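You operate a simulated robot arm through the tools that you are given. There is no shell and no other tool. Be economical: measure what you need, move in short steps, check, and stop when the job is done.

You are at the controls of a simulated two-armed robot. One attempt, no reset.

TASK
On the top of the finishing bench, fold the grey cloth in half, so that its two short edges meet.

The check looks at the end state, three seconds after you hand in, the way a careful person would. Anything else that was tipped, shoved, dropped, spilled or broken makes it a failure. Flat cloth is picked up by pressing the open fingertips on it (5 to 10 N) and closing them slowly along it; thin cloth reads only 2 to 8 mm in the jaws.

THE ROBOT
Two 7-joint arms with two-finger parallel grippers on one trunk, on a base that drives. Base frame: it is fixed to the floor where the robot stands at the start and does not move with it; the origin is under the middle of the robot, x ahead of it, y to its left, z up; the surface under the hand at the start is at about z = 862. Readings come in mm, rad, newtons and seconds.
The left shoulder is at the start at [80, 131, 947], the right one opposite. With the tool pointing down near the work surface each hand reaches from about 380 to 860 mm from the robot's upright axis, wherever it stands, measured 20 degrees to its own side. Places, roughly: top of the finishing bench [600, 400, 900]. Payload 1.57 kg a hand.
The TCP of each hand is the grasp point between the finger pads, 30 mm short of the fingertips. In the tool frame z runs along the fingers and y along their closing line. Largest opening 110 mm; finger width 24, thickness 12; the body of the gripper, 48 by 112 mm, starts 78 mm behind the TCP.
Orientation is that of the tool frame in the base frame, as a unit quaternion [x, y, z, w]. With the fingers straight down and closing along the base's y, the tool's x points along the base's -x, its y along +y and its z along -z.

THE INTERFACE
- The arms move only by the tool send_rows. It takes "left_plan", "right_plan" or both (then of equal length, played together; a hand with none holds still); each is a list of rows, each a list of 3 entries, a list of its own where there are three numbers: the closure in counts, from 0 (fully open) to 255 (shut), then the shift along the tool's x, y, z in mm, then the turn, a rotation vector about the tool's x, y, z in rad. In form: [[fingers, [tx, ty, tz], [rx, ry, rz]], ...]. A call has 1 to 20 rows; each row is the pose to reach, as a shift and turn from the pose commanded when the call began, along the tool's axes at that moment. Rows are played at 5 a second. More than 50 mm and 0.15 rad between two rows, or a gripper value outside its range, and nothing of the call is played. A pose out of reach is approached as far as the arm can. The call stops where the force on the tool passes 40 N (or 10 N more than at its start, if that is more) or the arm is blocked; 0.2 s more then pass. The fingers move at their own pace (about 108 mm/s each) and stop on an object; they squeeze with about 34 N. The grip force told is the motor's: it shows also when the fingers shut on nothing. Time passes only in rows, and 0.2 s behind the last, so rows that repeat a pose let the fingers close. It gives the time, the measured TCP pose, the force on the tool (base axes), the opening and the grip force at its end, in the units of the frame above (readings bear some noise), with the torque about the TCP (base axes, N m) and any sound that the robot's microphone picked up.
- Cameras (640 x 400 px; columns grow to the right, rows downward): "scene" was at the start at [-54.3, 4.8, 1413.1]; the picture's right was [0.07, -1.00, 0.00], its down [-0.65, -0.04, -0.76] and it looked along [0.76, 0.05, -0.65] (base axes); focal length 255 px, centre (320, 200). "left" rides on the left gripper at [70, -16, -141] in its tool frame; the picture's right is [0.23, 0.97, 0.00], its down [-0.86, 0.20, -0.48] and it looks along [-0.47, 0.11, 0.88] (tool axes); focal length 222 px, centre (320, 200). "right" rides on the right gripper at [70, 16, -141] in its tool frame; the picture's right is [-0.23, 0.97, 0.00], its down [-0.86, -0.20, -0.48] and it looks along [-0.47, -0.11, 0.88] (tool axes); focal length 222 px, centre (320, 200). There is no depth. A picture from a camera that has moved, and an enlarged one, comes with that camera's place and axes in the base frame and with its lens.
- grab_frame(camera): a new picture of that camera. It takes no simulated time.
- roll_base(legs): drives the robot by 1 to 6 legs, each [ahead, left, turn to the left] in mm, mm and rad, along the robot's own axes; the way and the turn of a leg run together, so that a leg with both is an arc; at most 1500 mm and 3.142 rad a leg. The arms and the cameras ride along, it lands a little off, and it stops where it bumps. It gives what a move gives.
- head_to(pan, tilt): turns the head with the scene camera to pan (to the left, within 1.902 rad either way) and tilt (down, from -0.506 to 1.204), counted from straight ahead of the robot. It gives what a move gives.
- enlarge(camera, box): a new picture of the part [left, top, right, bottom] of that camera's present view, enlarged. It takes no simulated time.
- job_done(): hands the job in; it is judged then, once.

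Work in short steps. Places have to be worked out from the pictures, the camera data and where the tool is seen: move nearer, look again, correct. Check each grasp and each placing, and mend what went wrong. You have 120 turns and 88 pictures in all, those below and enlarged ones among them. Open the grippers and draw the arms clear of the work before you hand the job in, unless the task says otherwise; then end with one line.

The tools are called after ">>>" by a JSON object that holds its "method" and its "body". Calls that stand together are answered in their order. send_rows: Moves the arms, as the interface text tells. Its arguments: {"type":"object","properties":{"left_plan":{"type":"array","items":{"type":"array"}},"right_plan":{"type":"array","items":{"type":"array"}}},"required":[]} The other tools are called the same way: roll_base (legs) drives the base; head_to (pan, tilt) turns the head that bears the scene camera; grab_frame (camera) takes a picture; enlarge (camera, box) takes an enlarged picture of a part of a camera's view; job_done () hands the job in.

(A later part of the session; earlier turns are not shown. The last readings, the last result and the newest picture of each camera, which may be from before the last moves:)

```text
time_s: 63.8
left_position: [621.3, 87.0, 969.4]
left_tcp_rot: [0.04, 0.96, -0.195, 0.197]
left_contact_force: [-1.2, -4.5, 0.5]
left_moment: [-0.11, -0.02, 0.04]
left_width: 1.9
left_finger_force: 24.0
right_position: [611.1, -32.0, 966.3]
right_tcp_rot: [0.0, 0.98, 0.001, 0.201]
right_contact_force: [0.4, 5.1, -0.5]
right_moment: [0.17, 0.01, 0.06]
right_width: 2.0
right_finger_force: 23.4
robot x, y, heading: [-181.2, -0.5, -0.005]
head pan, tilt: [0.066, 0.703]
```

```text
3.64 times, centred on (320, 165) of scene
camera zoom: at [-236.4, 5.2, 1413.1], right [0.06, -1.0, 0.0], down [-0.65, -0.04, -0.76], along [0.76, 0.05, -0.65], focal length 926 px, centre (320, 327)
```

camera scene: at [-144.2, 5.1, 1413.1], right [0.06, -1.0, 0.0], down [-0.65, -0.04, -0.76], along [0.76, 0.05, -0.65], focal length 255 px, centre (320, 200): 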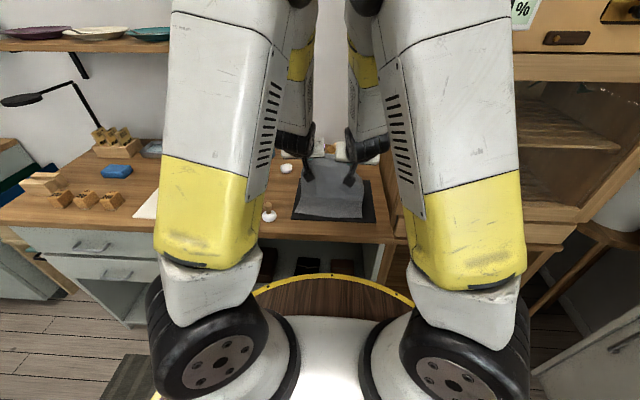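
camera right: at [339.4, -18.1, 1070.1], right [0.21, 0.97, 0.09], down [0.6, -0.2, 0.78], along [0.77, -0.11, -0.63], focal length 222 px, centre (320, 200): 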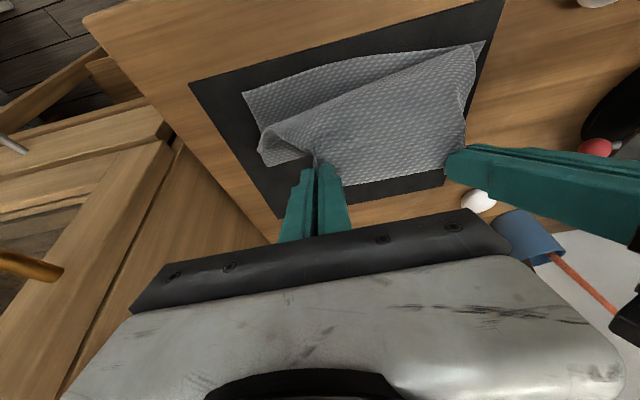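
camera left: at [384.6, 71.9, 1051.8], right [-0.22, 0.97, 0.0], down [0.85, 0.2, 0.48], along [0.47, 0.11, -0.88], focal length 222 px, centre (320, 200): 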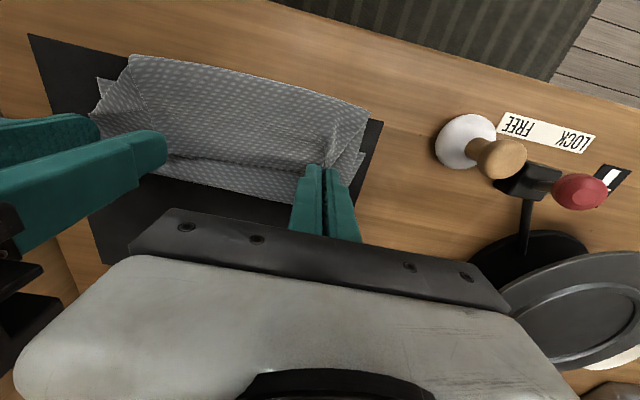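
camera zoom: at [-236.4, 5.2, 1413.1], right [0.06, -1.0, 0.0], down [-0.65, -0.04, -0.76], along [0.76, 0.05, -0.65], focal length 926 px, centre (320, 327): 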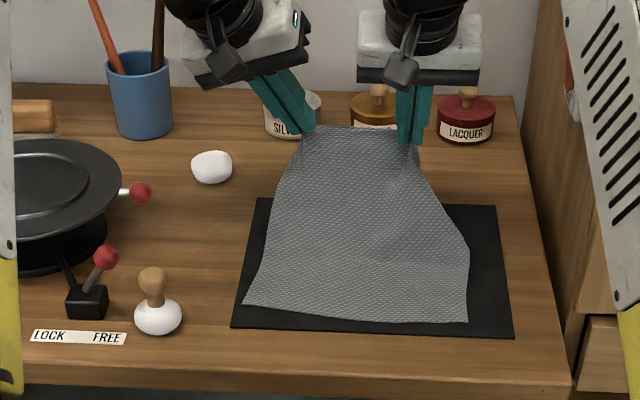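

Open again. I lower the edge near the surface and tilt the fingers further forward (to ~0.8 rad).

>>> {"method": "send_rows", "body": {"left_plan": [[255, [3, 5, 11], [0, -0.07, 0.03]], [255, [6, 10, 22], [0, -0.15, 0.06]], [255, [9, 14, 33], [0, -0.22, 0.09]], [255, [12, 18, 42], [0, -0.29, 0.125]], [255, [14, 20.5, 49], [0, -0.368, 0.156]], [255, [14, 20.5, 49], [0, -0.368, 0.156]]], "right_plan": [[255, [3, 0, 11], [0, -0.08, 0]], [255, [6, 0, 22], [0, -0.16, 0]], [255, [9, 0, 33], [0, -0.24, 0]], [255, [12, 0, 44], [0, -0.32, 0]], [255, [13, 0, 52], [0, -0.4, 0]], [255, [13, 0, 52], [0, -0.4, 0]]]}}

>>> {"method": "enlarge", "body": {"camera": "scene", "box": [240, 110, 400, 220]}}

```text
time_s: 65.2
left_position: [629.2, 86.0, 915.4]
left_tcp_rot: [0.079, 0.901, -0.183, 0.384]
left_contact_force: [-0.6, -2.8, 0.5]
left_moment: [-0.1, 0.02, -0.03]
left_width: 2.0
left_finger_force: 24.4
right_position: [619.8, -31.7, 915.0]
right_tcp_rot: [0.001, 0.92, 0.001, 0.392]
right_contact_force: [-0.9, 1.9, 0.2]
right_moment: [0.04, -0.01, 0.04]
right_width: 1.7
right_finger_force: 23.5
robot x, y, heading: [-180.6, 2.8, -0.001]
head pan, tilt: [0.066, 0.703]
```

```text
3.64 times, centred on (320, 165) of scene
camera zoom: at [-236.3, 5.2, 1413.1], right [0.06, -1.0, 0.0], down [-0.65, -0.04, -0.76], along [0.76, 0.05, -0.65], focal length 926 px, centre (320, 327)
```

zoom: 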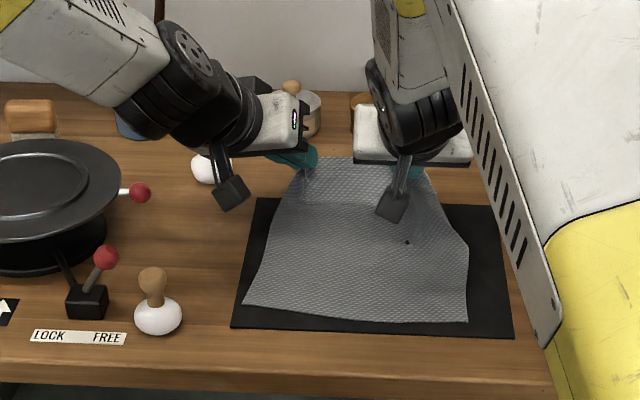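

Tilt works at this reach. I add a little more tilt in small steps and lower 12 mm.

>>> {"method": "send_rows", "body": {"left_plan": [[255, [2, 0.8, 1.9], [0, -0.055, 0.024]], [255, [4.3, 1.6, 3.8], [0, -0.115, 0.049]], [255, [6.5, 2.4, 5.7], [0, -0.17, 0.073]], [255, [8.7, 3.2, 7.6], [0, -0.23, 0.0975]], [255, [8.7, 3.2, 7.6], [0, -0.23, 0.0975]]], "right_plan": [[255, [2, 0, 2], [0, -0.06, 0]], [255, [4.3, 0, 4], [0, -0.125, 0]], [255, [6.5, 0, 6], [0, -0.19, 0]], [255, [8.7, 0, 8.3], [0, -0.25, 0]], [255, [8.7, 0, 8.3], [0, -0.25, 0]]]}}

```text
time_s: 66.4
left_position: [628.6, 86.2, 903.3]
left_tcp_rot: [0.101, 0.846, -0.172, 0.494]
left_contact_force: [0.6, -5.0, 0.8]
left_moment: [-0.14, -0.02, -0.05]
left_width: 2.1
left_finger_force: 23.6
right_position: [619.2, -32.5, 901.9]
right_tcp_rot: [0.0, 0.865, 0.001, 0.502]
right_contact_force: [0.0, 4.9, -0.7]
right_moment: [0.07, -0.02, 0.17]
right_width: 1.8
right_finger_force: 23.6
robot x, y, heading: [-178.8, 2.6, -0.005]
head pan, tilt: [0.066, 0.703]
```

Tilt 1.05 rad with only 5 N tension. Now drag the edge straight back low with the base, first half.

>>> {"method": "roll_base", "body": {"legs": [[-110, 2, 0]]}}

>>> {"method": "enlarge", "body": {"camera": "scene", "box": [240, 110, 400, 220]}}

>>> {"method": "grab_frame", "body": {"camera": "right"}}

```text
time_s: 67.6
left_position: [516.9, 90.3, 904.0]
left_tcp_rot: [0.1, 0.847, -0.171, 0.494]
left_contact_force: [0.2, -5.9, 0.0]
left_moment: [-0.14, 0.0, -0.08]
left_width: 2.2
left_finger_force: 23.5
right_position: [507.2, -30.5, 901.4]
right_tcp_rot: [0.0, 0.865, 0.001, 0.502]
right_contact_force: [-0.1, 5.3, -0.3]
right_moment: [0.06, 0.03, 0.16]
right_width: 1.8
right_finger_force: 23.6
robot x, y, heading: [-292.7, 0.3, -0.003]
head pan, tilt: [0.066, 0.703]
```

```text
3.64 times, centred on (320, 165) of scene
camera zoom: at [-348.1, 7.6, 1413.1], right [0.06, -1.0, 0.0], down [-0.65, -0.04, -0.76], along [0.76, 0.05, -0.65], focal length 926 px, centre (320, 327)
```

zoom: 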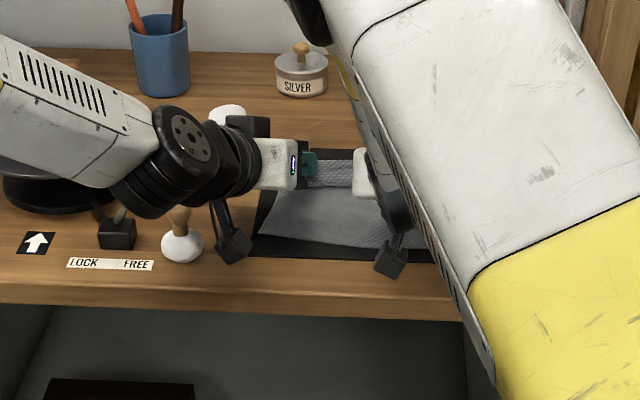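

```text
26 pictures are left
camera right: at [349.5, -14.5, 911.7], right [0.11, 0.97, 0.2], down [0.01, -0.2, 0.98], along [0.99, -0.11, -0.03], focal length 222 px, centre (320, 200)
```

right: 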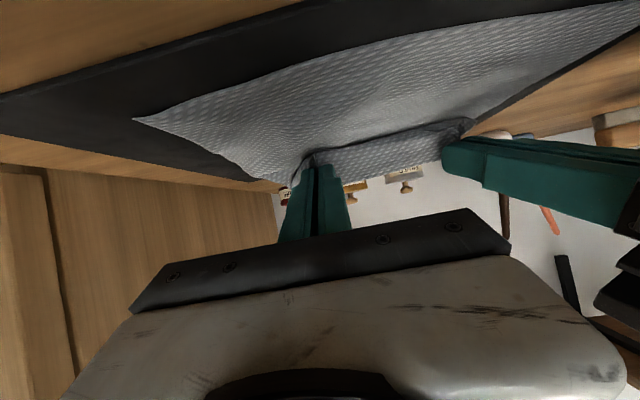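

The low roll-over fold is forming properly and the arms clear the knob. Continue 96 mm more.

>>> {"method": "roll_base", "body": {"legs": [[-96, 1, 0]]}}

>>> {"method": "grab_frame", "body": {"camera": "right"}}

>>> {"method": "grab_frame", "body": {"camera": "left"}}

```text
time_s: 68.7
left_position: [421.6, 92.1, 903.6]
left_tcp_rot: [0.1, 0.847, -0.172, 0.493]
left_contact_force: [0.0, -4.2, 1.0]
left_moment: [-0.07, 0.01, -0.03]
left_width: 2.2
left_finger_force: 23.9
right_position: [411.7, -27.0, 902.2]
right_tcp_rot: [-0.001, 0.865, 0.001, 0.503]
right_contact_force: [-0.7, 3.6, 0.0]
right_moment: [0.03, 0.0, 0.15]
right_width: 1.7
right_finger_force: 23.4
robot x, y, heading: [-389.8, 6.5, 0.002]
head pan, tilt: [0.066, 0.703]
```

```text
25 pictures are left
camera right: at [254.0, -11.7, 911.7], right [0.11, 0.97, 0.2], down [0.01, -0.2, 0.98], along [0.99, -0.1, -0.03], focal length 222 px, centre (320, 200)
```

right: 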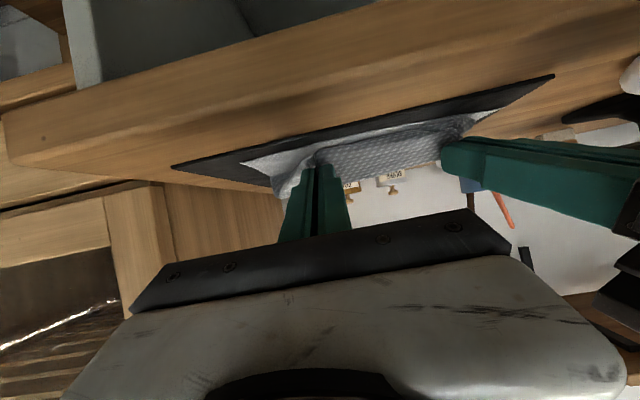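

```text
24 pictures are left
camera left: at [267.2, 133.0, 911.5], right [0.22, 0.9, -0.39], down [0.11, 0.37, 0.92], along [0.97, -0.24, -0.01], focal length 222 px, centre (320, 200)
```

left: 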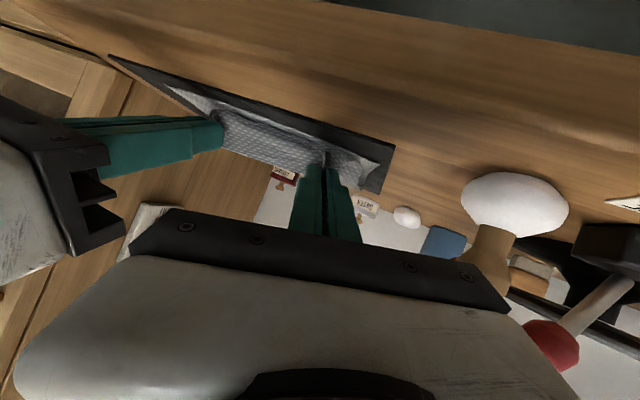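

The edge is over the near edge with only a small standing lip. I pull 8 mm further, lower 6 mm, and open slowly.

>>> {"method": "send_rows", "body": {"left_plan": [[255, [4.5, -0.8, -1.8], [0, 0, 0]], [255, [9.2, -1.6, -3.7], [0, 0, 0]], [255, [9.2, -1.6, -3.7], [0, 0, 0]], [240, [9.2, -1.6, -3.7], [0, 0, 0]], [225, [9.2, -1.6, -3.7], [0, 0, 0]], [210, [9.2, -1.6, -3.7], [0, 0, 0]], [200, [9.2, -1.6, -3.7], [0, 0, 0]], [200, [9.2, -1.6, -3.7], [0, 0, 0]]], "right_plan": [[255, [4.5, 0, -2], [0, 0, 0]], [255, [9.2, 0, -4], [0, 0, 0]], [255, [9.2, 0, -4], [0, 0, 0]], [240, [9.2, 0, -4], [0, 0, 0]], [225, [9.2, 0, -4], [0, 0, 0]], [210, [9.2, 0, -4], [0, 0, 0]], [200, [9.2, 0, -4], [0, 0, 0]], [200, [9.2, 0, -4], [0, 0, 0]]]}}

>>> {"method": "grab_frame", "body": {"camera": "left"}}

```text
time_s: 70.5
left_position: [413.6, 92.8, 897.6]
left_tcp_rot: [0.1, 0.847, -0.172, 0.493]
left_contact_force: [0.6, -0.6, 0.9]
left_moment: [-0.01, 0.03, 0.01]
left_width: 24.1
left_finger_force: 0.1
right_position: [404.1, -27.9, 896.7]
right_tcp_rot: [-0.002, 0.865, 0.002, 0.502]
right_contact_force: [-0.5, -0.7, -0.1]
right_moment: [-0.01, -0.02, -0.02]
right_width: 23.5
right_finger_force: 0.1
robot x, y, heading: [-390.3, 2.7, -0.003]
head pan, tilt: [0.066, 0.703]
```

```text
23 pictures are left
camera left: at [258.9, 133.2, 906.0], right [0.22, 0.9, -0.39], down [0.11, 0.37, 0.92], along [0.97, -0.24, -0.01], focal length 222 px, centre (320, 200)
```

left: 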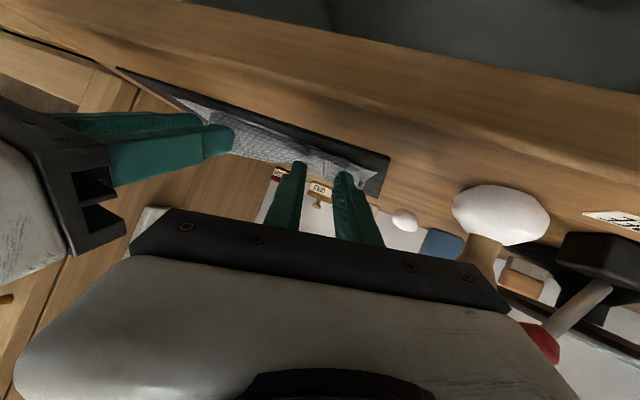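

Released. I back both hands out along their fingers, then raise.

>>> {"method": "send_rows", "body": {"left_plan": [[200, [0, 0, -12], [0, 0, 0]], [200, [0, 0, -30], [0, 0, 0]], [200, [0, 0, -60], [0, 0, 0]], [200, [-10, 0, -95], [0, 0, 0]], [200, [-50, 0, -105], [0, 0, 0]], [200, [-90, 0, -110], [0, 0, 0]]], "right_plan": [[200, [0, 0, -12], [0, 0, 0]], [200, [0, 0, -30], [0, 0, 0]], [200, [0, 0, -60], [0, 0, 0]], [200, [-10, 0, -95], [0, 0, 0]], [200, [-50, 0, -105], [0, 0, 0]], [200, [-90, 0, -110], [0, 0, 0]]]}}

>>> {"method": "enlarge", "body": {"camera": "scene", "box": [260, 110, 400, 200]}}

```text
time_s: 71.9
left_position: [368.8, 135.6, 1025.1]
left_tcp_rot: [0.099, 0.847, -0.171, 0.493]
left_contact_force: [0.3, -0.5, -0.9]
left_moment: [-0.01, 0.0, -0.05]
left_width: 24.1
left_finger_force: 0.0
right_position: [352.1, -26.4, 1026.6]
right_tcp_rot: [-0.002, 0.865, 0.002, 0.502]
right_contact_force: [1.1, 0.6, 1.3]
right_moment: [0.01, -0.01, 0.01]
right_width: 23.4
right_finger_force: 0.2
robot x, y, heading: [-391.6, 5.8, 0.004]
head pan, tilt: [0.066, 0.703]
```

```text
4.44 times, centred on (330, 155) of scene
camera zoom: at [-443.5, 8.8, 1413.1], right [0.07, -1.0, 0.0], down [-0.65, -0.04, -0.76], along [0.76, 0.05, -0.65], focal length 1131 px, centre (276, 400)
```

zoom: 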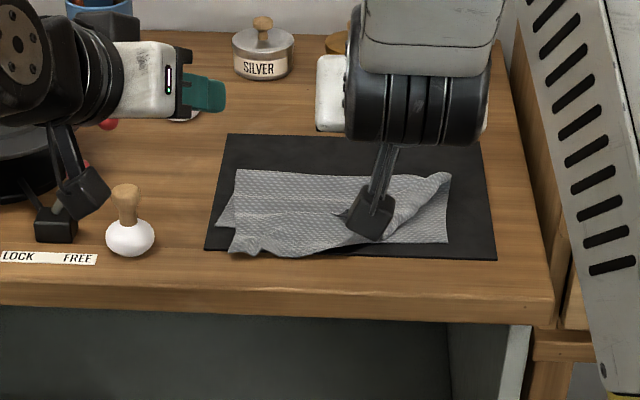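

Much better. I raise both hands upright and clear the view.

>>> {"method": "send_rows", "body": {"left_plan": [[200, [-7, -1.5, -3.5], [0, 0.12, -0.05]], [200, [-13, -3, -7], [0, 0.24, -0.1]], [200, [-20, -4.5, -10], [0, 0.36, -0.15]], [200, [-26, -6, -14], [0, 0.48, -0.2]], [200, [-33, -7, -17], [0, 0.6, -0.25]], [200, [-39, -9, -20], [0, 0.72, -0.3]], [200, [-46, -10, -24], [0, 0.84, -0.35]], [200, [-52, -11.5, -27], [0, 0.97, -0.41]], [200, [-52, -11.5, -27], [0, 0.97, -0.41]]], "right_plan": [[200, [-10, -10, -5], [0, 0.13, 0]], [200, [-20, -20, -11], [0, 0.26, 0]], [200, [-30, -30, -16], [0, 0.39, 0]], [200, [-40, -40, -22], [0, 0.52, 0]], [200, [-50, -50, -27], [0, 0.65, 0]], [200, [-60, -60, -33], [0, 0.78, 0]], [200, [-70, -75, -39], [0, 0.91, 0]], [200, [-78, -90, -44], [0, 1.05, 0]], [200, [-78, -90, -44], [0, 1.05, 0]]]}}

>>> {"method": "enlarge", "body": {"camera": "scene", "box": [290, 130, 390, 190]}}

>>> {"method": "grab_frame", "body": {"camera": "left"}}

```text
time_s: 73.9
left_position: [369.0, 134.8, 1084.6]
left_tcp_rot: [0.0, 0.98, -0.199, -0.001]
left_contact_force: [0.6, -0.5, -0.1]
left_moment: [0.03, 0.03, -0.01]
left_width: 24.0
left_finger_force: 0.1
right_position: [353.0, -118.5, 1118.8]
right_tcp_rot: [-0.001, 1.0, 0.001, 0.001]
right_contact_force: [0.2, 0.5, 0.2]
right_moment: [0.02, 0.01, 0.01]
right_width: 23.8
right_finger_force: 0.1
robot x, y, heading: [-390.8, 2.3, -0.0]
head pan, tilt: [0.066, 0.703]
```

```text
6.40 times, centred on (340, 160) of scene
camera zoom: at [-443.5, 8.5, 1413.1], right [0.07, -1.0, 0.0], down [-0.65, -0.04, -0.76], along [0.76, 0.05, -0.65], focal length 1629 px, centre (192, 456)
```

zoom: 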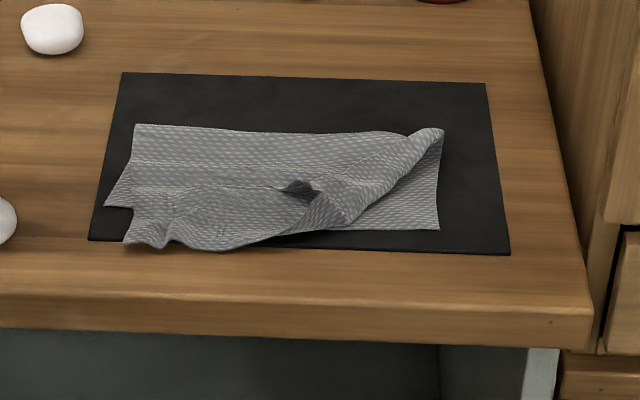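

```text
20 pictures are left
camera left: at [299.1, 175.4, 1222.5], right [-0.23, 0.9, -0.38], down [0.85, 0.37, 0.36], along [0.47, -0.24, -0.85], focal length 222 px, centre (320, 200)
```

left: 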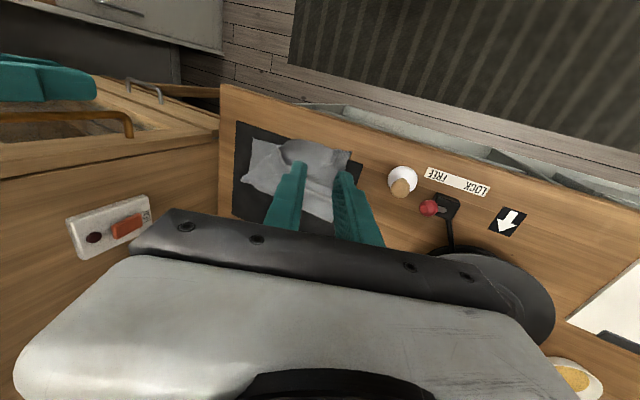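

Left half is good; the right corner flopped inward diagonally. Enlarged look from the hand camera.

>>> {"method": "enlarge", "body": {"camera": "left", "box": [225, 115, 375, 225]}}

```text
3.64 times, centred on (300, 170) of left
camera zoom: at [299.1, 175.4, 1222.5], right [-0.23, 0.9, -0.38], down [0.85, 0.37, 0.36], along [0.47, -0.24, -0.85], focal length 808 px, centre (393, 309)
```

zoom: 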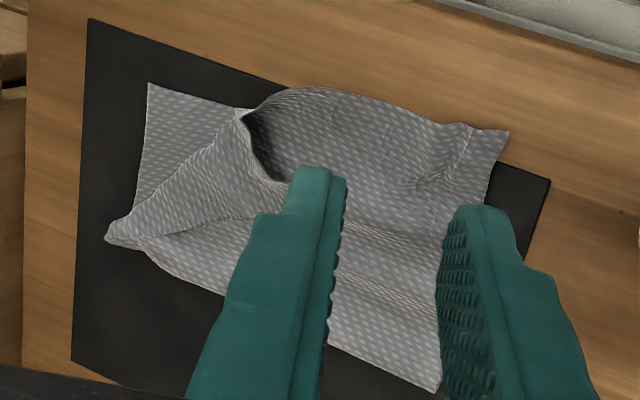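

Corner B of the top layer lies at about (452,0), folded over a diagonal; it should go to C≈(422,−88). I bring the right hand inward, then roll forward to work at a comfortable reach.

>>> {"method": "send_rows", "body": {"right_plan": [[200, [0, 30, 0], [0, 0, 0]], [200, [0, 60, 10], [0, 0, 0]], [200, [0, 90, 25], [0, 0, 0]], [200, [0, 110, 40], [0, 0, 0]], [200, [0, 110, 50], [0, 0, 0]]], "left_plan": [[200, [0, 10, -10], [0, 0, 0]], [200, [0, 30, -20], [0, 0, 0]], [200, [0, 50, -30], [0, 0, 0]], [200, [0, 60, -40], [0, 0, 0]], [200, [0, 60, -40], [0, 0, 0]]]}}

>>> {"method": "roll_base", "body": {"legs": [[90, 0, 0]]}}

>>> {"method": "grab_frame", "body": {"camera": "right"}}

```text
time_s: 75.1
left_position: [370.0, 205.6, 1098.3]
left_tcp_rot: [0.0, 0.98, -0.199, 0.001]
left_contact_force: [0.1, -0.4, 0.0]
left_moment: [0.0, 0.0, 0.01]
left_width: 23.9
left_finger_force: 0.1
right_position: [354.6, -7.0, 1068.4]
right_tcp_rot: [-0.001, 1.0, 0.002, 0.002]
right_contact_force: [-0.2, 0.5, -0.2]
right_moment: [0.03, 0.01, 0.01]
right_width: 23.6
right_finger_force: 0.1
robot x, y, heading: [-385.1, 2.1, -0.004]
head pan, tilt: [0.066, 0.703]
```

```text
time_s: 76.2
left_position: [459.3, 205.1, 1099.4]
left_tcp_rot: [-0.002, 0.98, -0.198, 0.002]
left_contact_force: [-0.2, 0.1, -0.4]
left_moment: [0.02, -0.04, -0.05]
left_width: 23.7
left_finger_force: 0.1
right_position: [444.9, -6.9, 1066.8]
right_tcp_rot: [-0.003, 1.0, 0.001, 0.002]
right_contact_force: [-0.1, 0.0, -0.3]
right_moment: [-0.02, 0.0, -0.01]
right_width: 23.7
right_finger_force: 0.0
robot x, y, heading: [-295.9, 1.4, 0.003]
head pan, tilt: [0.066, 0.703]
```

```text
18 pictures are left
camera right: at [373.6, 8.6, 1209.4], right [0.22, 0.97, 0.0], down [0.85, -0.2, 0.48], along [0.47, -0.1, -0.88], focal length 222 px, centre (320, 200)
```

right: 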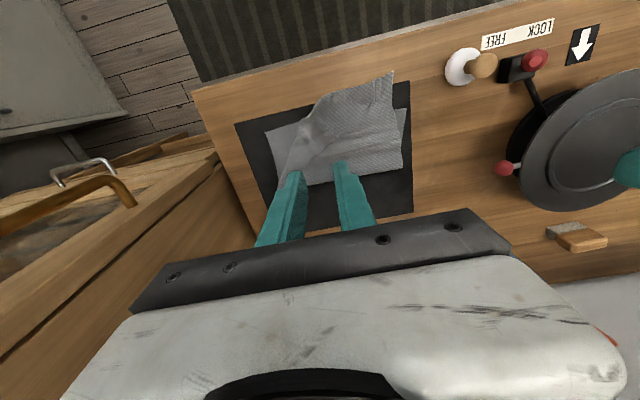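

>>> {"method": "enlarge", "body": {"camera": "right", "box": [250, 60, 430, 200]}}

```text
2.86 times, centred on (340, 130) of right
camera zoom: at [373.6, 8.6, 1209.4], right [0.22, 0.97, 0.0], down [0.85, -0.2, 0.48], along [0.47, -0.1, -0.88], focal length 635 px, centre (263, 400)
```

zoom: 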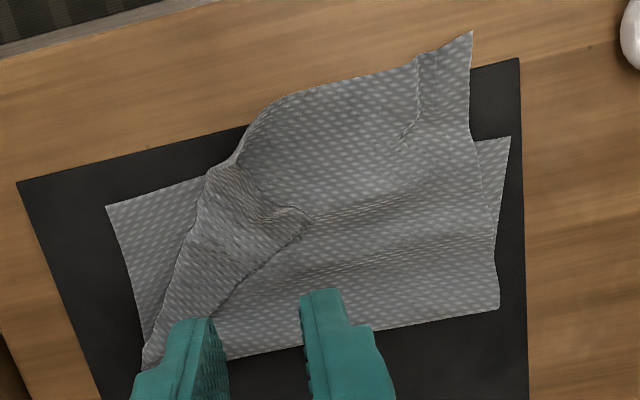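

Clear view now: flipped corner B is near (448,15); A overshoots to x≈388 and the main crease is at x≈523. Plan: first pull B out to the right, then regrip both near-edge corners from above (good drape orientation), swing forward and lay back at x≈428. Right hand goes down onto the flipped triangle.

>>> {"method": "send_rows", "body": {"right_plan": [[205, [-4, -6, 40], [0, 0, 0]], [205, [-4, -6, 85], [0, 0, 0]], [205, [-4, -6, 125], [0, 0, 0]], [205, [-4, -6, 152], [0, 0, 0]], [205, [-4, -6, 163], [0, 0, 0]], [205, [-4, -6, 167], [0, 0, 0]], [205, [-4, -6, 167], [0, 0, 0]]]}}

>>> {"method": "enlarge", "body": {"camera": "right", "box": [200, 60, 440, 230]}}

```text
time_s: 77.8
left_position: [460.0, 206.2, 1099.5]
left_tcp_rot: [0.0, 0.98, -0.199, 0.001]
left_contact_force: [-0.2, 0.4, -1.1]
left_moment: [0.01, -0.02, -0.03]
left_width: 23.8
left_finger_force: 0.2
right_position: [448.6, -13.4, 899.7]
right_tcp_rot: [-0.003, 1.0, 0.001, 0.002]
right_contact_force: [0.8, -0.7, 0.5]
right_moment: [0.0, -0.03, -0.01]
right_width: 21.7
right_finger_force: 0.0
robot x, y, heading: [-298.9, 1.9, -0.001]
head pan, tilt: [0.066, 0.703]
```

```text
2.35 times, centred on (320, 145) of right
camera zoom: at [378.2, 2.7, 1041.7], right [0.22, 0.97, 0.0], down [0.85, -0.2, 0.48], along [0.47, -0.1, -0.88], focal length 523 px, centre (320, 329)
```

zoom: 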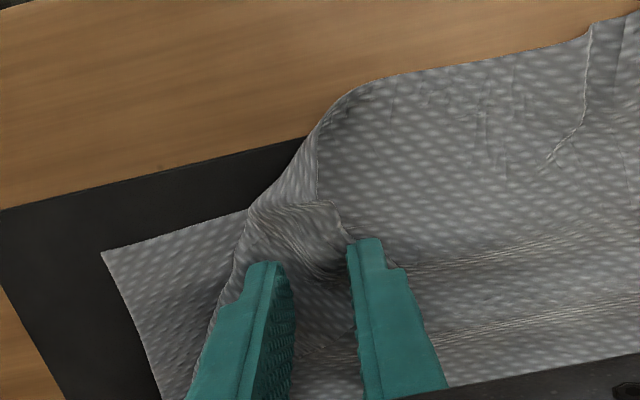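

Corner tip is near the inner finger; shift 8 mm outward and 4 mm nearer, and press.

>>> {"method": "send_rows", "body": {"right_plan": [[205, [3, -6, 0], [0, 0, 0]], [205, [4, -8, 2], [0, 0, 0]], [205, [4, -8, 4], [0, 0, 0]], [205, [4, -8, 5], [0, 0, 0]], [205, [4, -8, 5], [0, 0, 0]]]}}

```text
time_s: 79.0
left_position: [459.2, 205.9, 1098.5]
left_tcp_rot: [-0.001, 0.98, -0.198, 0.001]
left_contact_force: [-0.3, -0.1, 0.1]
left_moment: [-0.02, 0.01, -0.01]
left_width: 24.1
left_finger_force: 0.0
right_position: [443.6, -20.4, 896.1]
right_tcp_rot: [-0.002, 1.0, 0.001, 0.002]
right_contact_force: [-0.4, 0.1, 0.9]
right_moment: [0.0, 0.04, 0.02]
right_width: 21.5
right_finger_force: 0.1
robot x, y, heading: [-298.8, 2.5, 0.004]
head pan, tilt: [0.066, 0.703]
```

Contact starting; press ~1 mm more, close slowly, then lift 40 mm.

>>> {"method": "send_rows", "body": {"right_plan": [[205, [0, 0, 0.8], [0, 0, 0]], [205, [0, 0, 1.2], [0, 0, 0]], [208, [0, 0, 1.2], [0, 0, 0]], [214, [0, 0, 1.2], [0, 0, 0]], [220, [0, 0, 1.2], [0, 0, 0]], [226, [0, 0, 1.2], [0, 0, 0]], [232, [0, 0, 1.2], [0, 0, 0]], [238, [0, 0, 1.2], [0, 0, 0]], [244, [0, 0, 1.2], [0, 0, 0]], [250, [0, 0, 1.2], [0, 0, 0]], [255, [0, 0, 1.2], [0, 0, 0]], [255, [0, 0, 1.2], [0, 0, 0]], [255, [0, 0, -10], [0, 0, 0]], [255, [0, 0, -25], [0, 0, 0]], [255, [0, 0, -40], [0, 0, 0]], [255, [0, 0, -40], [0, 0, 0]]]}}

>>> {"method": "grab_frame", "body": {"camera": "right"}}

```text
time_s: 82.4
left_position: [459.6, 207.1, 1099.9]
left_tcp_rot: [-0.001, 0.98, -0.199, 0.001]
left_contact_force: [0.4, 0.2, -0.2]
left_moment: [-0.01, 0.0, 0.0]
left_width: 23.6
left_finger_force: 0.1
right_position: [445.7, -20.8, 936.8]
right_tcp_rot: [-0.003, 1.0, 0.001, 0.002]
right_contact_force: [0.2, -0.3, 0.4]
right_moment: [-0.01, 0.03, -0.02]
right_width: 1.8
right_finger_force: 23.7
robot x, y, heading: [-299.6, 2.2, 0.0]
head pan, tilt: [0.066, 0.703]
```

```text
15 pictures are left
camera right: at [374.9, -5.5, 1077.8], right [0.22, 0.97, 0.0], down [0.85, -0.2, 0.48], along [0.47, -0.1, -0.88], focal length 222 px, centre (320, 200)
```

right: 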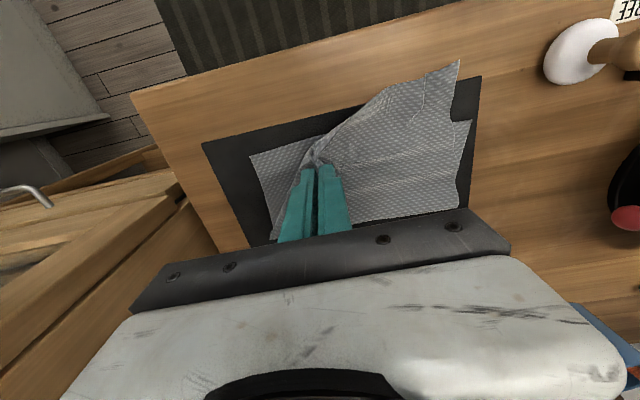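

Held. I drag the corner outward and toward the robot, leaning the hand outward/forward, staying low.

>>> {"method": "send_rows", "body": {"right_plan": [[255, [9, -11, 0], [-0.07, -0.08, 0]], [255, [19, -23, 6], [-0.14, -0.16, 0]], [255, [30, -36, 14], [-0.21, -0.24, 0]], [255, [42, -50, 24], [-0.28, -0.32, 0]], [255, [54, -64, 31], [-0.35, -0.4, 0]], [255, [54, -64, 31], [-0.35, -0.4, 0]]]}}

>>> {"method": "enlarge", "body": {"camera": "scene", "box": [270, 130, 400, 210]}}

```text
time_s: 83.8
left_position: [460.3, 207.0, 1098.4]
left_tcp_rot: [-0.001, 0.98, -0.198, 0.002]
left_contact_force: [-0.2, 0.0, -0.7]
left_moment: [0.0, 0.02, 0.0]
left_width: 23.9
left_finger_force: 0.1
right_position: [391.9, -84.3, 903.5]
right_tcp_rot: [-0.003, 0.964, 0.174, 0.199]
right_contact_force: [0.6, 0.2, -0.3]
right_moment: [-0.02, 0.0, 0.03]
right_width: 1.9
right_finger_force: 23.6
robot x, y, heading: [-298.8, 3.6, 0.002]
head pan, tilt: [0.066, 0.703]
```

```text
4.92 times, centred on (335, 170) of scene
camera zoom: at [-352.6, 8.5, 1413.1], right [0.07, -1.0, 0.0], down [-0.65, -0.04, -0.76], along [0.76, 0.05, -0.65], focal length 1253 px, centre (246, 348)
```

zoom: 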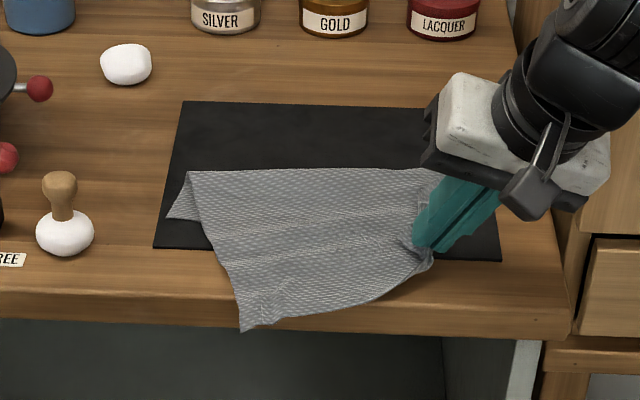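

The corner came free of the flip, but the top layer now overshoots, with A drooping over the bench front. I'll unfold everything instead: lift B upright, roll forward 150 mm to carry it to the far side.

>>> {"method": "send_rows", "body": {"right_plan": [[255, [-5, 6, -10], [0.07, 0.08, 0]], [255, [-9, 12, -19], [0.14, 0.16, 0]], [255, [-14, 18, -29], [0.21, 0.24, 0]], [255, [-18, 24, -39], [0.28, 0.32, 0]], [255, [-22.5, 29.4, -48.2], [0.354, 0.405, 0.006]], [255, [-22.5, 29.4, -48.2], [0.354, 0.405, 0.006]]]}}

>>> {"method": "roll_base", "body": {"legs": [[150, 0, 0]]}}

>>> {"method": "grab_frame", "body": {"camera": "scene"}}

```text
time_s: 85.2
left_position: [460.4, 206.0, 1099.0]
left_tcp_rot: [-0.001, 0.98, -0.198, 0.001]
left_contact_force: [-0.2, -0.1, 0.1]
left_moment: [-0.01, -0.05, -0.02]
left_width: 23.7
left_finger_force: 0.1
right_position: [391.7, -73.4, 964.5]
right_tcp_rot: [0.001, 1.0, -0.001, -0.001]
right_contact_force: [-0.1, -0.9, 0.5]
right_moment: [0.02, -0.01, -0.01]
right_width: 1.7
right_finger_force: 23.6
robot x, y, heading: [-297.5, 5.9, -0.0]
head pan, tilt: [0.066, 0.703]
```

```text
time_s: 86.6
left_position: [611.7, 206.8, 1099.8]
left_tcp_rot: [-0.001, 0.98, -0.198, 0.001]
left_contact_force: [-0.8, 0.1, -0.1]
left_moment: [-0.04, -0.02, 0.03]
left_width: 23.7
left_finger_force: 0.0
right_position: [544.7, -73.1, 964.5]
right_tcp_rot: [0.0, 1.0, 0.0, -0.001]
right_contact_force: [-0.4, 0.2, 0.6]
right_moment: [0.02, 0.0, 0.01]
right_width: 2.1
right_finger_force: 23.4
robot x, y, heading: [-147.4, -0.5, 0.008]
head pan, tilt: [0.066, 0.703]
```

```text
13 pictures are left
camera scene: at [-200.2, 8.6, 1413.1], right [0.07, -1.0, 0.0], down [-0.65, -0.04, -0.76], along [0.76, 0.05, -0.65], focal length 255 px, centre (320, 200)
```

scene: 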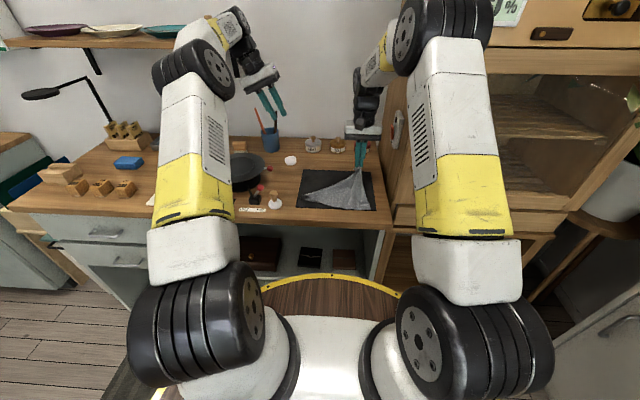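

Now extend B forward and down to its original far-right spot.

>>> {"method": "send_rows", "body": {"right_plan": [[255, [-20, -3, -5], [0, 0, 0]], [255, [-40, -6, 0], [0, 0, 0]], [255, [-60, -10, 15], [0, 0, 0]], [255, [-78, -15, 32], [0, 0, 0]], [255, [-92, -18, 50], [0, 0, 0]], [255, [-92, -18, 50], [0, 0, 0]]]}}

>>> {"method": "enlarge", "body": {"camera": "scene", "box": [230, 130, 410, 230]}}

```text
time_s: 88.0
left_position: [612.1, 207.5, 1099.2]
left_tcp_rot: [-0.001, 0.98, -0.198, 0.001]
left_contact_force: [-0.2, -0.7, 0.1]
left_moment: [0.0, 0.03, 0.01]
left_width: 23.5
left_finger_force: 0.0
right_position: [638.8, -92.3, 916.3]
right_tcp_rot: [0.0, 1.0, 0.0, -0.002]
right_contact_force: [-0.7, -0.1, -0.3]
right_moment: [0.01, -0.03, 0.01]
right_width: 1.9
right_finger_force: 23.4
robot x, y, heading: [-147.0, 7.1, 0.005]
head pan, tilt: [0.066, 0.703]
```

```text
3.56 times, centred on (320, 180) of scene
camera zoom: at [-200.1, 8.6, 1413.1], right [0.07, -1.0, 0.0], down [-0.65, -0.04, -0.76], along [0.76, 0.05, -0.65], focal length 905 px, centre (320, 271)
```

zoom: 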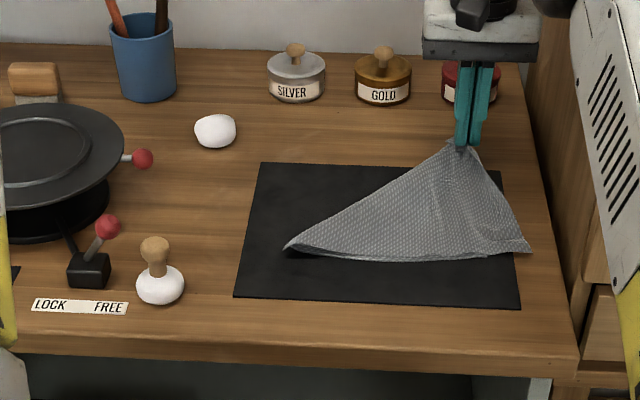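

The cloth got dragged into a diagonal shape around B. I need a close look to find the other corners.

>>> {"method": "enlarge", "body": {"camera": "scene", "box": [300, 160, 390, 210]}}

>>> {"method": "grab_frame", "body": {"camera": "left"}}

```text
7.11 times, centred on (345, 185) of scene
camera zoom: at [-200.1, 8.6, 1413.1], right [0.07, -1.0, 0.0], down [-0.65, -0.04, -0.76], along [0.76, 0.05, -0.65], focal length 1810 px, centre (142, 307)
```

zoom: 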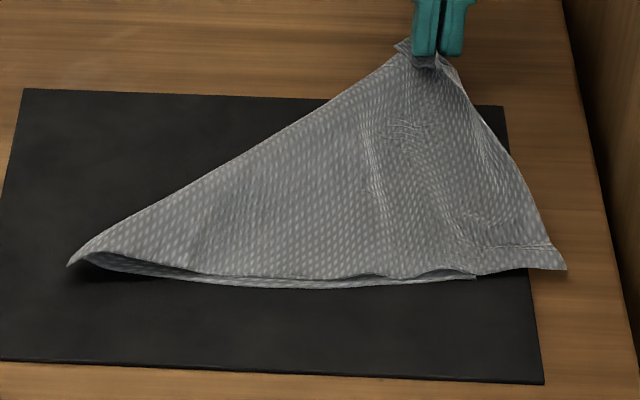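

```text
10 pictures are left
camera left: at [541.4, 247.7, 1236.6], right [-0.23, 0.9, -0.38], down [0.85, 0.37, 0.36], along [0.47, -0.24, -0.85], focal length 222 px, centre (320, 200)
```

left: 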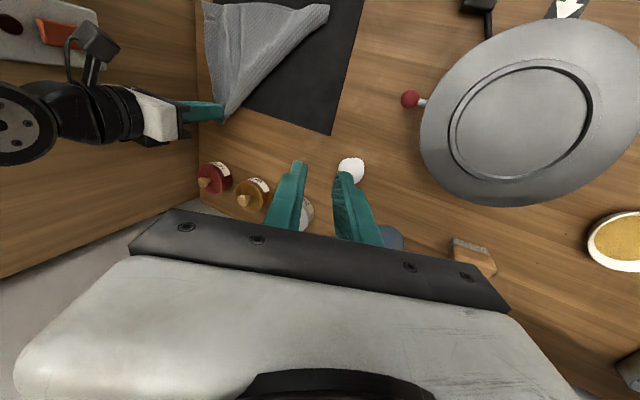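

Reading the shape: the cloth is folded along diagonal B–D, with D near (476,87), C≈(471,−106) flat below, and A on top at (487,−148). I release B, clear the left hand, and use the right to take the upper layer's near edge at about (490,−88) to flip A back over.

>>> {"method": "send_rows", "body": {"right_plan": [[255, [0, 0, 12], [0, 0, 0]], [225, [0, 0, 12], [0, 0, 0]], [190, [0, 0, 12], [0, 0, 0]], [160, [0, 0, 12], [0, 0, 0]], [160, [0, 0, -10], [0, 0, 0]], [160, [0, 0, -50], [0, 0, 0]], [175, [35, 2, -60], [0, 0, 0]], [185, [75, 4, -60], [0, 0, 0]], [195, [115, 4, -50], [0, 0, 0]], [195, [149, 4, -30], [0, 0, 0]], [195, [149, 4, -5], [0, 0, 0]], [195, [149, 4, 10], [0, 0, 0]], [195, [149, 4, 10], [0, 0, 0]]], "left_plan": [[200, [10, 0, 0], [0, 0, 0]], [200, [30, 10, 0], [0, 0, 0]], [200, [50, 20, -5], [0, 0, 0]], [200, [70, 30, -10], [0, 0, 0]], [200, [90, 40, -15], [0, 0, 0]], [200, [110, 50, -20], [0, 0, 0]], [200, [130, 60, -25], [0, 0, 0]], [200, [150, 70, -30], [0, 0, 0]], [200, [150, 70, -30], [0, 0, 0]], [200, [150, 70, -30], [0, 0, 0]], [200, [150, 70, -30], [0, 0, 0]], [200, [150, 70, -30], [0, 0, 0]], [200, [150, 70, -30], [0, 0, 0]]]}}

>>> {"method": "grab_frame", "body": {"camera": "right"}}

```text
time_s: 90.8
left_position: [464.4, 283.2, 1098.9]
left_tcp_rot: [-0.001, 0.98, -0.199, 0.0]
left_contact_force: [0.6, -0.6, 0.3]
left_moment: [0.0, -0.01, -0.01]
left_width: 23.8
left_finger_force: 0.2
right_position: [487.4, -87.6, 903.6]
right_tcp_rot: [0.0, 1.0, 0.0, -0.001]
right_contact_force: [0.0, -0.4, -0.4]
right_moment: [0.0, 0.0, -0.04]
right_width: 26.2
right_finger_force: 0.0
robot x, y, heading: [-144.5, 3.4, -0.0]
head pan, tilt: [0.066, 0.703]
```

```text
9 pictures are left
camera right: at [416.9, -71.2, 1046.1], right [0.23, 0.97, 0.0], down [0.86, -0.2, 0.48], along [0.46, -0.11, -0.88], focal length 222 px, centre (320, 200)
```

right: 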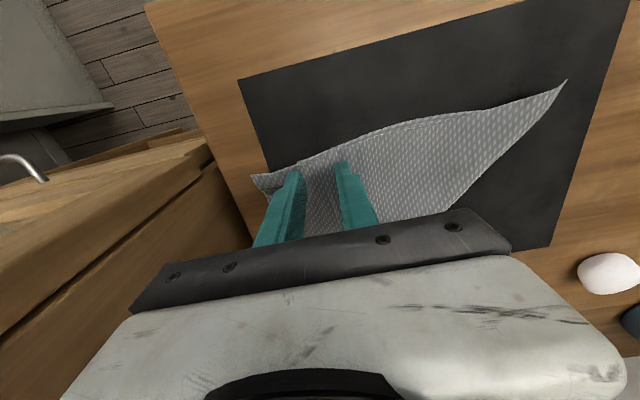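

Pads are ~10 mm inside the near edge. Press down to contact.

>>> {"method": "send_rows", "body": {"right_plan": [[195, [4, 0, 4], [0, 0, 0]], [195, [4, 0, 7], [0, 0, 0]], [195, [4, 0, 8.5], [0, 0, 0]], [195, [4, 0, 8.5], [0, 0, 0]]]}}

```text
time_s: 91.8
left_position: [462.5, 284.2, 1098.6]
left_tcp_rot: [-0.001, 0.98, -0.199, 0.001]
left_contact_force: [-0.4, -0.6, 0.4]
left_moment: [-0.03, 0.02, -0.02]
left_width: 23.7
left_finger_force: 0.0
right_position: [483.0, -87.5, 897.2]
right_tcp_rot: [0.0, 1.0, -0.001, -0.002]
right_contact_force: [0.7, -0.2, -0.5]
right_moment: [0.0, -0.03, 0.01]
right_width: 25.8
right_finger_force: 0.1
robot x, y, heading: [-145.8, -0.4, -0.001]
head pan, tilt: [0.066, 0.703]
```

>>> {"method": "send_rows", "body": {"right_plan": [[195, [0, 0, 1], [0, 0, 0]], [195, [0, 0, 2], [0, 0, 0]], [195, [0, 0, 2], [0, 0, 0]]]}}

```text
time_s: 92.6
left_position: [463.3, 284.0, 1098.8]
left_tcp_rot: [0.0, 0.98, -0.199, 0.001]
left_contact_force: [-0.7, 0.1, 0.2]
left_moment: [-0.04, 0.01, -0.02]
left_width: 23.5
left_finger_force: 0.1
right_position: [483.3, -87.8, 894.7]
right_tcp_rot: [0.0, 1.0, -0.001, -0.001]
right_contact_force: [-0.2, -0.5, 2.4]
right_moment: [0.02, 0.01, 0.02]
right_width: 25.7
right_finger_force: 0.0
robot x, y, heading: [-146.9, 4.4, 0.0]
head pan, tilt: [0.066, 0.703]
```

Contact made; close slowly with a slight extra press, lift 40 mm, and check.

>>> {"method": "send_rows", "body": {"right_plan": [[195, [0, 0, 0.4], [0, 0, 0]], [200, [0, 0, 0.4], [0, 0, 0]], [206, [0, 0, 0.4], [0, 0, 0]], [212, [0, 0, 0.4], [0, 0, 0]], [218, [0, 0, 0.4], [0, 0, 0]], [224, [0, 0, 0.4], [0, 0, 0]], [230, [0, 0, 0.4], [0, 0, 0]], [236, [0, 0, 0.4], [0, 0, 0]], [242, [0, 0, 0.4], [0, 0, 0]], [248, [0, 0, 0.4], [0, 0, 0]], [255, [0, 0, 0.4], [0, 0, 0]], [255, [0, 0, 0.4], [0, 0, 0]], [255, [0, 0, -10], [0, 0, 0]], [255, [0, 0, -25], [0, 0, 0]], [255, [0, 0, -45], [0, 0, 0]], [255, [0, 0, -45], [0, 0, 0]]]}}

>>> {"method": "enlarge", "body": {"camera": "scene", "box": [280, 140, 400, 220]}}

```text
time_s: 96.0
left_position: [461.7, 284.8, 1099.2]
left_tcp_rot: [-0.001, 0.98, -0.198, 0.001]
left_contact_force: [0.1, 0.1, 0.2]
left_moment: [-0.01, -0.03, 0.01]
left_width: 23.7
left_finger_force: 0.0
right_position: [484.2, -86.8, 939.4]
right_tcp_rot: [-0.001, 1.0, -0.001, -0.002]
right_contact_force: [0.3, 0.2, -1.5]
right_moment: [-0.01, -0.01, 0.02]
right_width: 1.5
right_finger_force: 23.6
robot x, y, heading: [-147.4, 3.7, 0.005]
head pan, tilt: [0.066, 0.703]
```

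```text
5.00 times, centred on (340, 180) of scene
camera zoom: at [-200.1, 8.6, 1413.1], right [0.07, -1.0, 0.0], down [-0.65, -0.04, -0.76], along [0.76, 0.05, -0.65], focal length 1273 px, centre (220, 300)
```

zoom: 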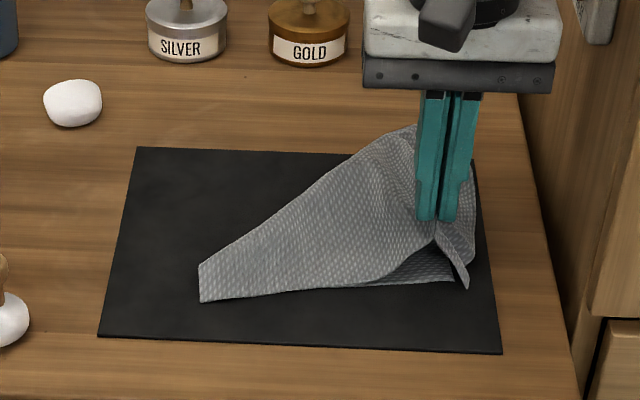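

Only the upper layer is held and lower corner C stays flat. Carry it over the diagonal toward the far left.

>>> {"method": "send_rows", "body": {"right_plan": [[255, [0, 10, -30], [0, 0, 0]], [255, [-20, 40, -45], [0, 0, 0]], [255, [-42, 72, -48], [0, 0, 0]], [255, [-64, 104, -45], [0, 0, 0]], [255, [-86, 136, -35], [0, 0, 0]], [255, [-108, 168, -10], [0, 0, 0]], [255, [-132, 198, 22], [0, 0, 0]], [255, [-132, 198, 22], [0, 0, 0]]]}}

>>> {"method": "enlarge", "body": {"camera": "scene", "box": [230, 130, 410, 230]}}

```text
time_s: 97.8
left_position: [463.1, 284.8, 1098.3]
left_tcp_rot: [0.0, 0.98, -0.198, 0.001]
left_contact_force: [-0.7, 0.1, -0.2]
left_moment: [0.03, 0.0, 0.0]
left_width: 23.8
left_finger_force: 0.1
right_position: [614.3, 112.7, 916.7]
right_tcp_rot: [0.001, 1.0, -0.001, -0.002]
right_contact_force: [0.7, 0.1, -1.1]
right_moment: [-0.02, 0.02, 0.02]
right_width: 1.8
right_finger_force: 23.2
robot x, y, heading: [-148.0, 2.6, 0.004]
head pan, tilt: [0.066, 0.703]
```

```text
3.56 times, centred on (320, 180) of scene
camera zoom: at [-200.1, 8.6, 1413.1], right [0.07, -1.0, 0.0], down [-0.65, -0.04, -0.76], along [0.76, 0.05, -0.65], focal length 905 px, centre (320, 271)
```

zoom: 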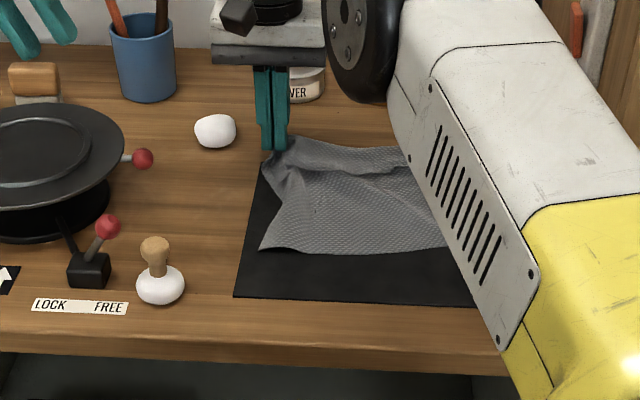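

Unfolded nicely. I pull slightly outward, set down, release, and move the right hand up and clear to view.

>>> {"method": "send_rows", "body": {"right_plan": [[255, [-4, 6, 6], [0, 0, 0]], [255, [-6, 10, 13], [0, 0, 0]], [255, [-6, 10, 13], [0, 0, 0]], [225, [-6, 10, 13], [0, 0, 0]], [190, [-6, 10, 13], [0, 0, 0]], [165, [-6, 10, 13], [0, 0, 0]], [165, [-6, 10, -10], [0, 0, 0]], [165, [-6, 10, -50], [0, 0, 0]], [165, [-6, -20, -90], [0, 0, 0]], [165, [0, -60, -110], [0, 0, 0]], [165, [10, -100, -120], [0, 0, 0]], [165, [30, -140, -130], [0, 0, 0]], [165, [70, -170, -135], [0, 0, 0]], [165, [110, -185, -135], [0, 0, 0]], [165, [110, -185, -135], [0, 0, 0]]]}}

>>> {"method": "enlarge", "body": {"camera": "scene", "box": [250, 140, 390, 220]}}

```text
refused: row 13 steps farther than a row can; nothing moved
```

```text
4.57 times, centred on (320, 180) of scene
camera zoom: at [-200.1, 8.6, 1413.1], right [0.07, -1.0, 0.0], down [-0.65, -0.04, -0.76], along [0.76, 0.05, -0.65], focal length 1164 px, centre (320, 291)
```

zoom: 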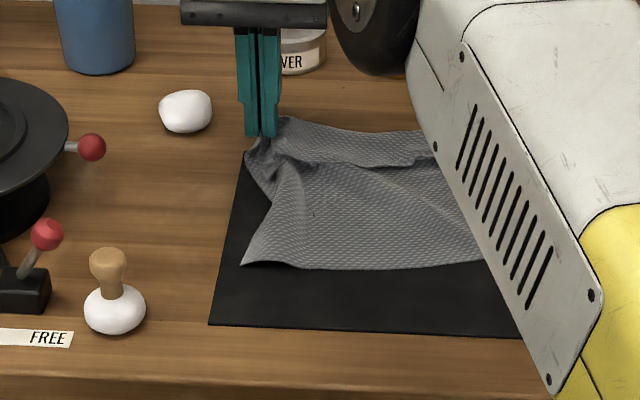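

A step was too long; resend with smaller steps, without spending a picture in the same block.

>>> {"method": "send_rows", "body": {"right_plan": [[255, [-4, 6, 6], [0, 0, 0]], [255, [-8, 12, 13], [0, 0, 0]], [255, [-8, 12, 13], [0, 0, 0]], [225, [-8, 12, 13], [0, 0, 0]], [190, [-8, 12, 13], [0, 0, 0]], [165, [-8, 12, 13], [0, 0, 0]], [165, [-8, 12, -10], [0, 0, 0]], [165, [-8, 10, -50], [0, 0, 0]], [165, [-6, -20, -80], [0, 0, 0]], [165, [0, -55, -100], [0, 0, 0]], [165, [5, -90, -115], [0, 0, 0]], [165, [10, -125, -130], [0, 0, 0]], [165, [20, -160, -135], [0, 0, 0]], [165, [30, -180, -140], [0, 0, 0]], [165, [30, -190, -140], [0, 0, 0]]]}}

>>> {"method": "enlarge", "body": {"camera": "scene", "box": [250, 140, 390, 220]}}

```text
time_s: 101.0
left_position: [463.1, 284.1, 1098.6]
left_tcp_rot: [0.0, 0.98, -0.199, 0.002]
left_contact_force: [0.3, 0.2, -1.1]
left_moment: [0.01, 0.0, -0.01]
left_width: 23.9
left_finger_force: 0.0
right_position: [586.4, -78.6, 1057.8]
right_tcp_rot: [0.0, 1.0, -0.001, -0.002]
right_contact_force: [-0.9, -0.1, 0.0]
right_moment: [-0.01, 0.01, 0.0]
right_width: 38.5
right_finger_force: 0.0
right hand out of reach, approached as far as the arm can: row 7, 8
robot x, y, heading: [-145.9, 1.6, 0.001]
head pan, tilt: [0.066, 0.703]
```

```text
4.57 times, centred on (320, 180) of scene
camera zoom: at [-200.1, 8.7, 1413.1], right [0.07, -1.0, 0.0], down [-0.65, -0.04, -0.76], along [0.76, 0.05, -0.65], focal length 1164 px, centre (320, 291)
```

zoom: 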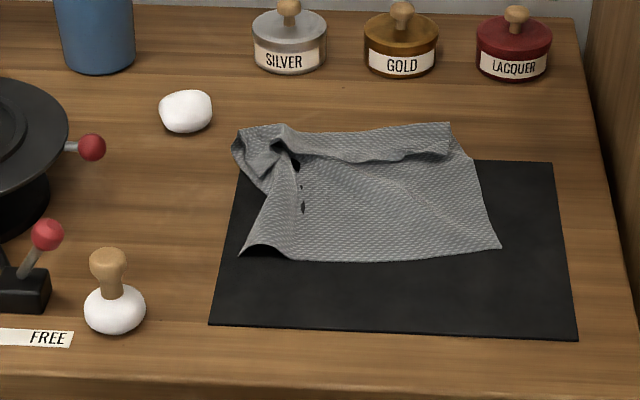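

Lucky state: the far edge AB is folded back as a ~55 mm flap with its edge at x≈610, facing the robot — exactly the drape orientation I want for pulling toward the near edge (D≈(479,114), C≈(500,−82)). One close look from the right hand's camera.

>>> {"method": "enlarge", "body": {"camera": "right", "box": [240, 30, 520, 205]}}

```text
2.29 times, centred on (380, 118) of right
camera zoom: at [517.4, -62.6, 1200.2], right [0.23, 0.97, 0.0], down [0.86, -0.2, 0.48], along [0.46, -0.11, -0.88], focal length 508 px, centre (183, 389)
```

zoom: 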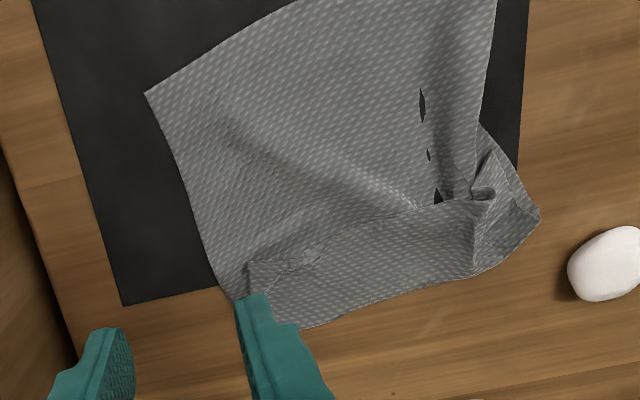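

Flap edge runs from B≈(610,−41) to A≈(601,100). Left hand goes first: upright above (611,82), then close to contact.

>>> {"method": "send_rows", "body": {"left_plan": [[200, [-25, -27, 22], [0, 0, 0]], [200, [-50, -54, 45], [0, 0, 0]], [200, [-75, -81, 67], [0, 0, 0]], [200, [-100, -109, 89], [-0.1, 0, 0]], [195, [-125, -136, 112], [-0.2, 0, 0]], [195, [-148, -163, 134], [-0.3, 0, 0]], [195, [-148, -151, 162], [-0.4, 0, 0]], [195, [-148, -139, 190], [-0.4, 0, 0]], [195, [-148, -128, 218], [-0.4, 0, 0]], [195, [-148, -119, 240], [-0.4, 0, 0]], [195, [-148, -115, 250], [-0.4, 0, 0]], [195, [-148, -115, 250], [-0.4, 0, 0]]]}}

```text
time_s: 103.6
left_position: [608.5, 79.5, 913.3]
left_tcp_rot: [-0.001, 1.0, 0.0, 0.001]
left_contact_force: [-0.4, 0.1, 0.5]
left_moment: [-0.03, 0.06, 0.0]
left_width: 26.0
left_finger_force: 0.1
right_position: [588.2, -79.0, 1059.0]
right_tcp_rot: [0.0, 1.0, -0.001, -0.001]
right_contact_force: [0.3, -0.2, 0.6]
right_moment: [0.03, -0.03, -0.03]
right_width: 38.8
right_finger_force: 0.0
robot x, y, heading: [-141.0, 4.7, 0.001]
head pan, tilt: [0.066, 0.703]
```

Positioned. Lower stepwise to contact.

>>> {"method": "send_rows", "body": {"left_plan": [[195, [-3, 2, 6], [0, 0, 0]], [195, [-3, 2, 12], [0, 0, 0]], [195, [-3, 2, 16], [0, 0, 0]], [195, [-3, 2, 18], [0, 0, 0]], [195, [-3, 2, 18], [0, 0, 0]]]}}

```text
time_s: 104.8
left_position: [613.7, 82.1, 896.5]
left_tcp_rot: [0.0, 1.0, 0.0, 0.001]
left_contact_force: [0.0, 0.1, 2.5]
left_moment: [0.07, 0.01, -0.03]
left_width: 25.6
left_finger_force: 0.2
right_position: [586.8, -79.2, 1058.8]
right_tcp_rot: [0.0, 1.0, 0.0, -0.001]
right_contact_force: [0.0, -1.2, -0.3]
right_moment: [0.0, 0.01, -0.01]
right_width: 38.6
right_finger_force: 0.0
robot x, y, heading: [-143.9, 2.1, 0.004]
head pan, tilt: [0.066, 0.703]
```

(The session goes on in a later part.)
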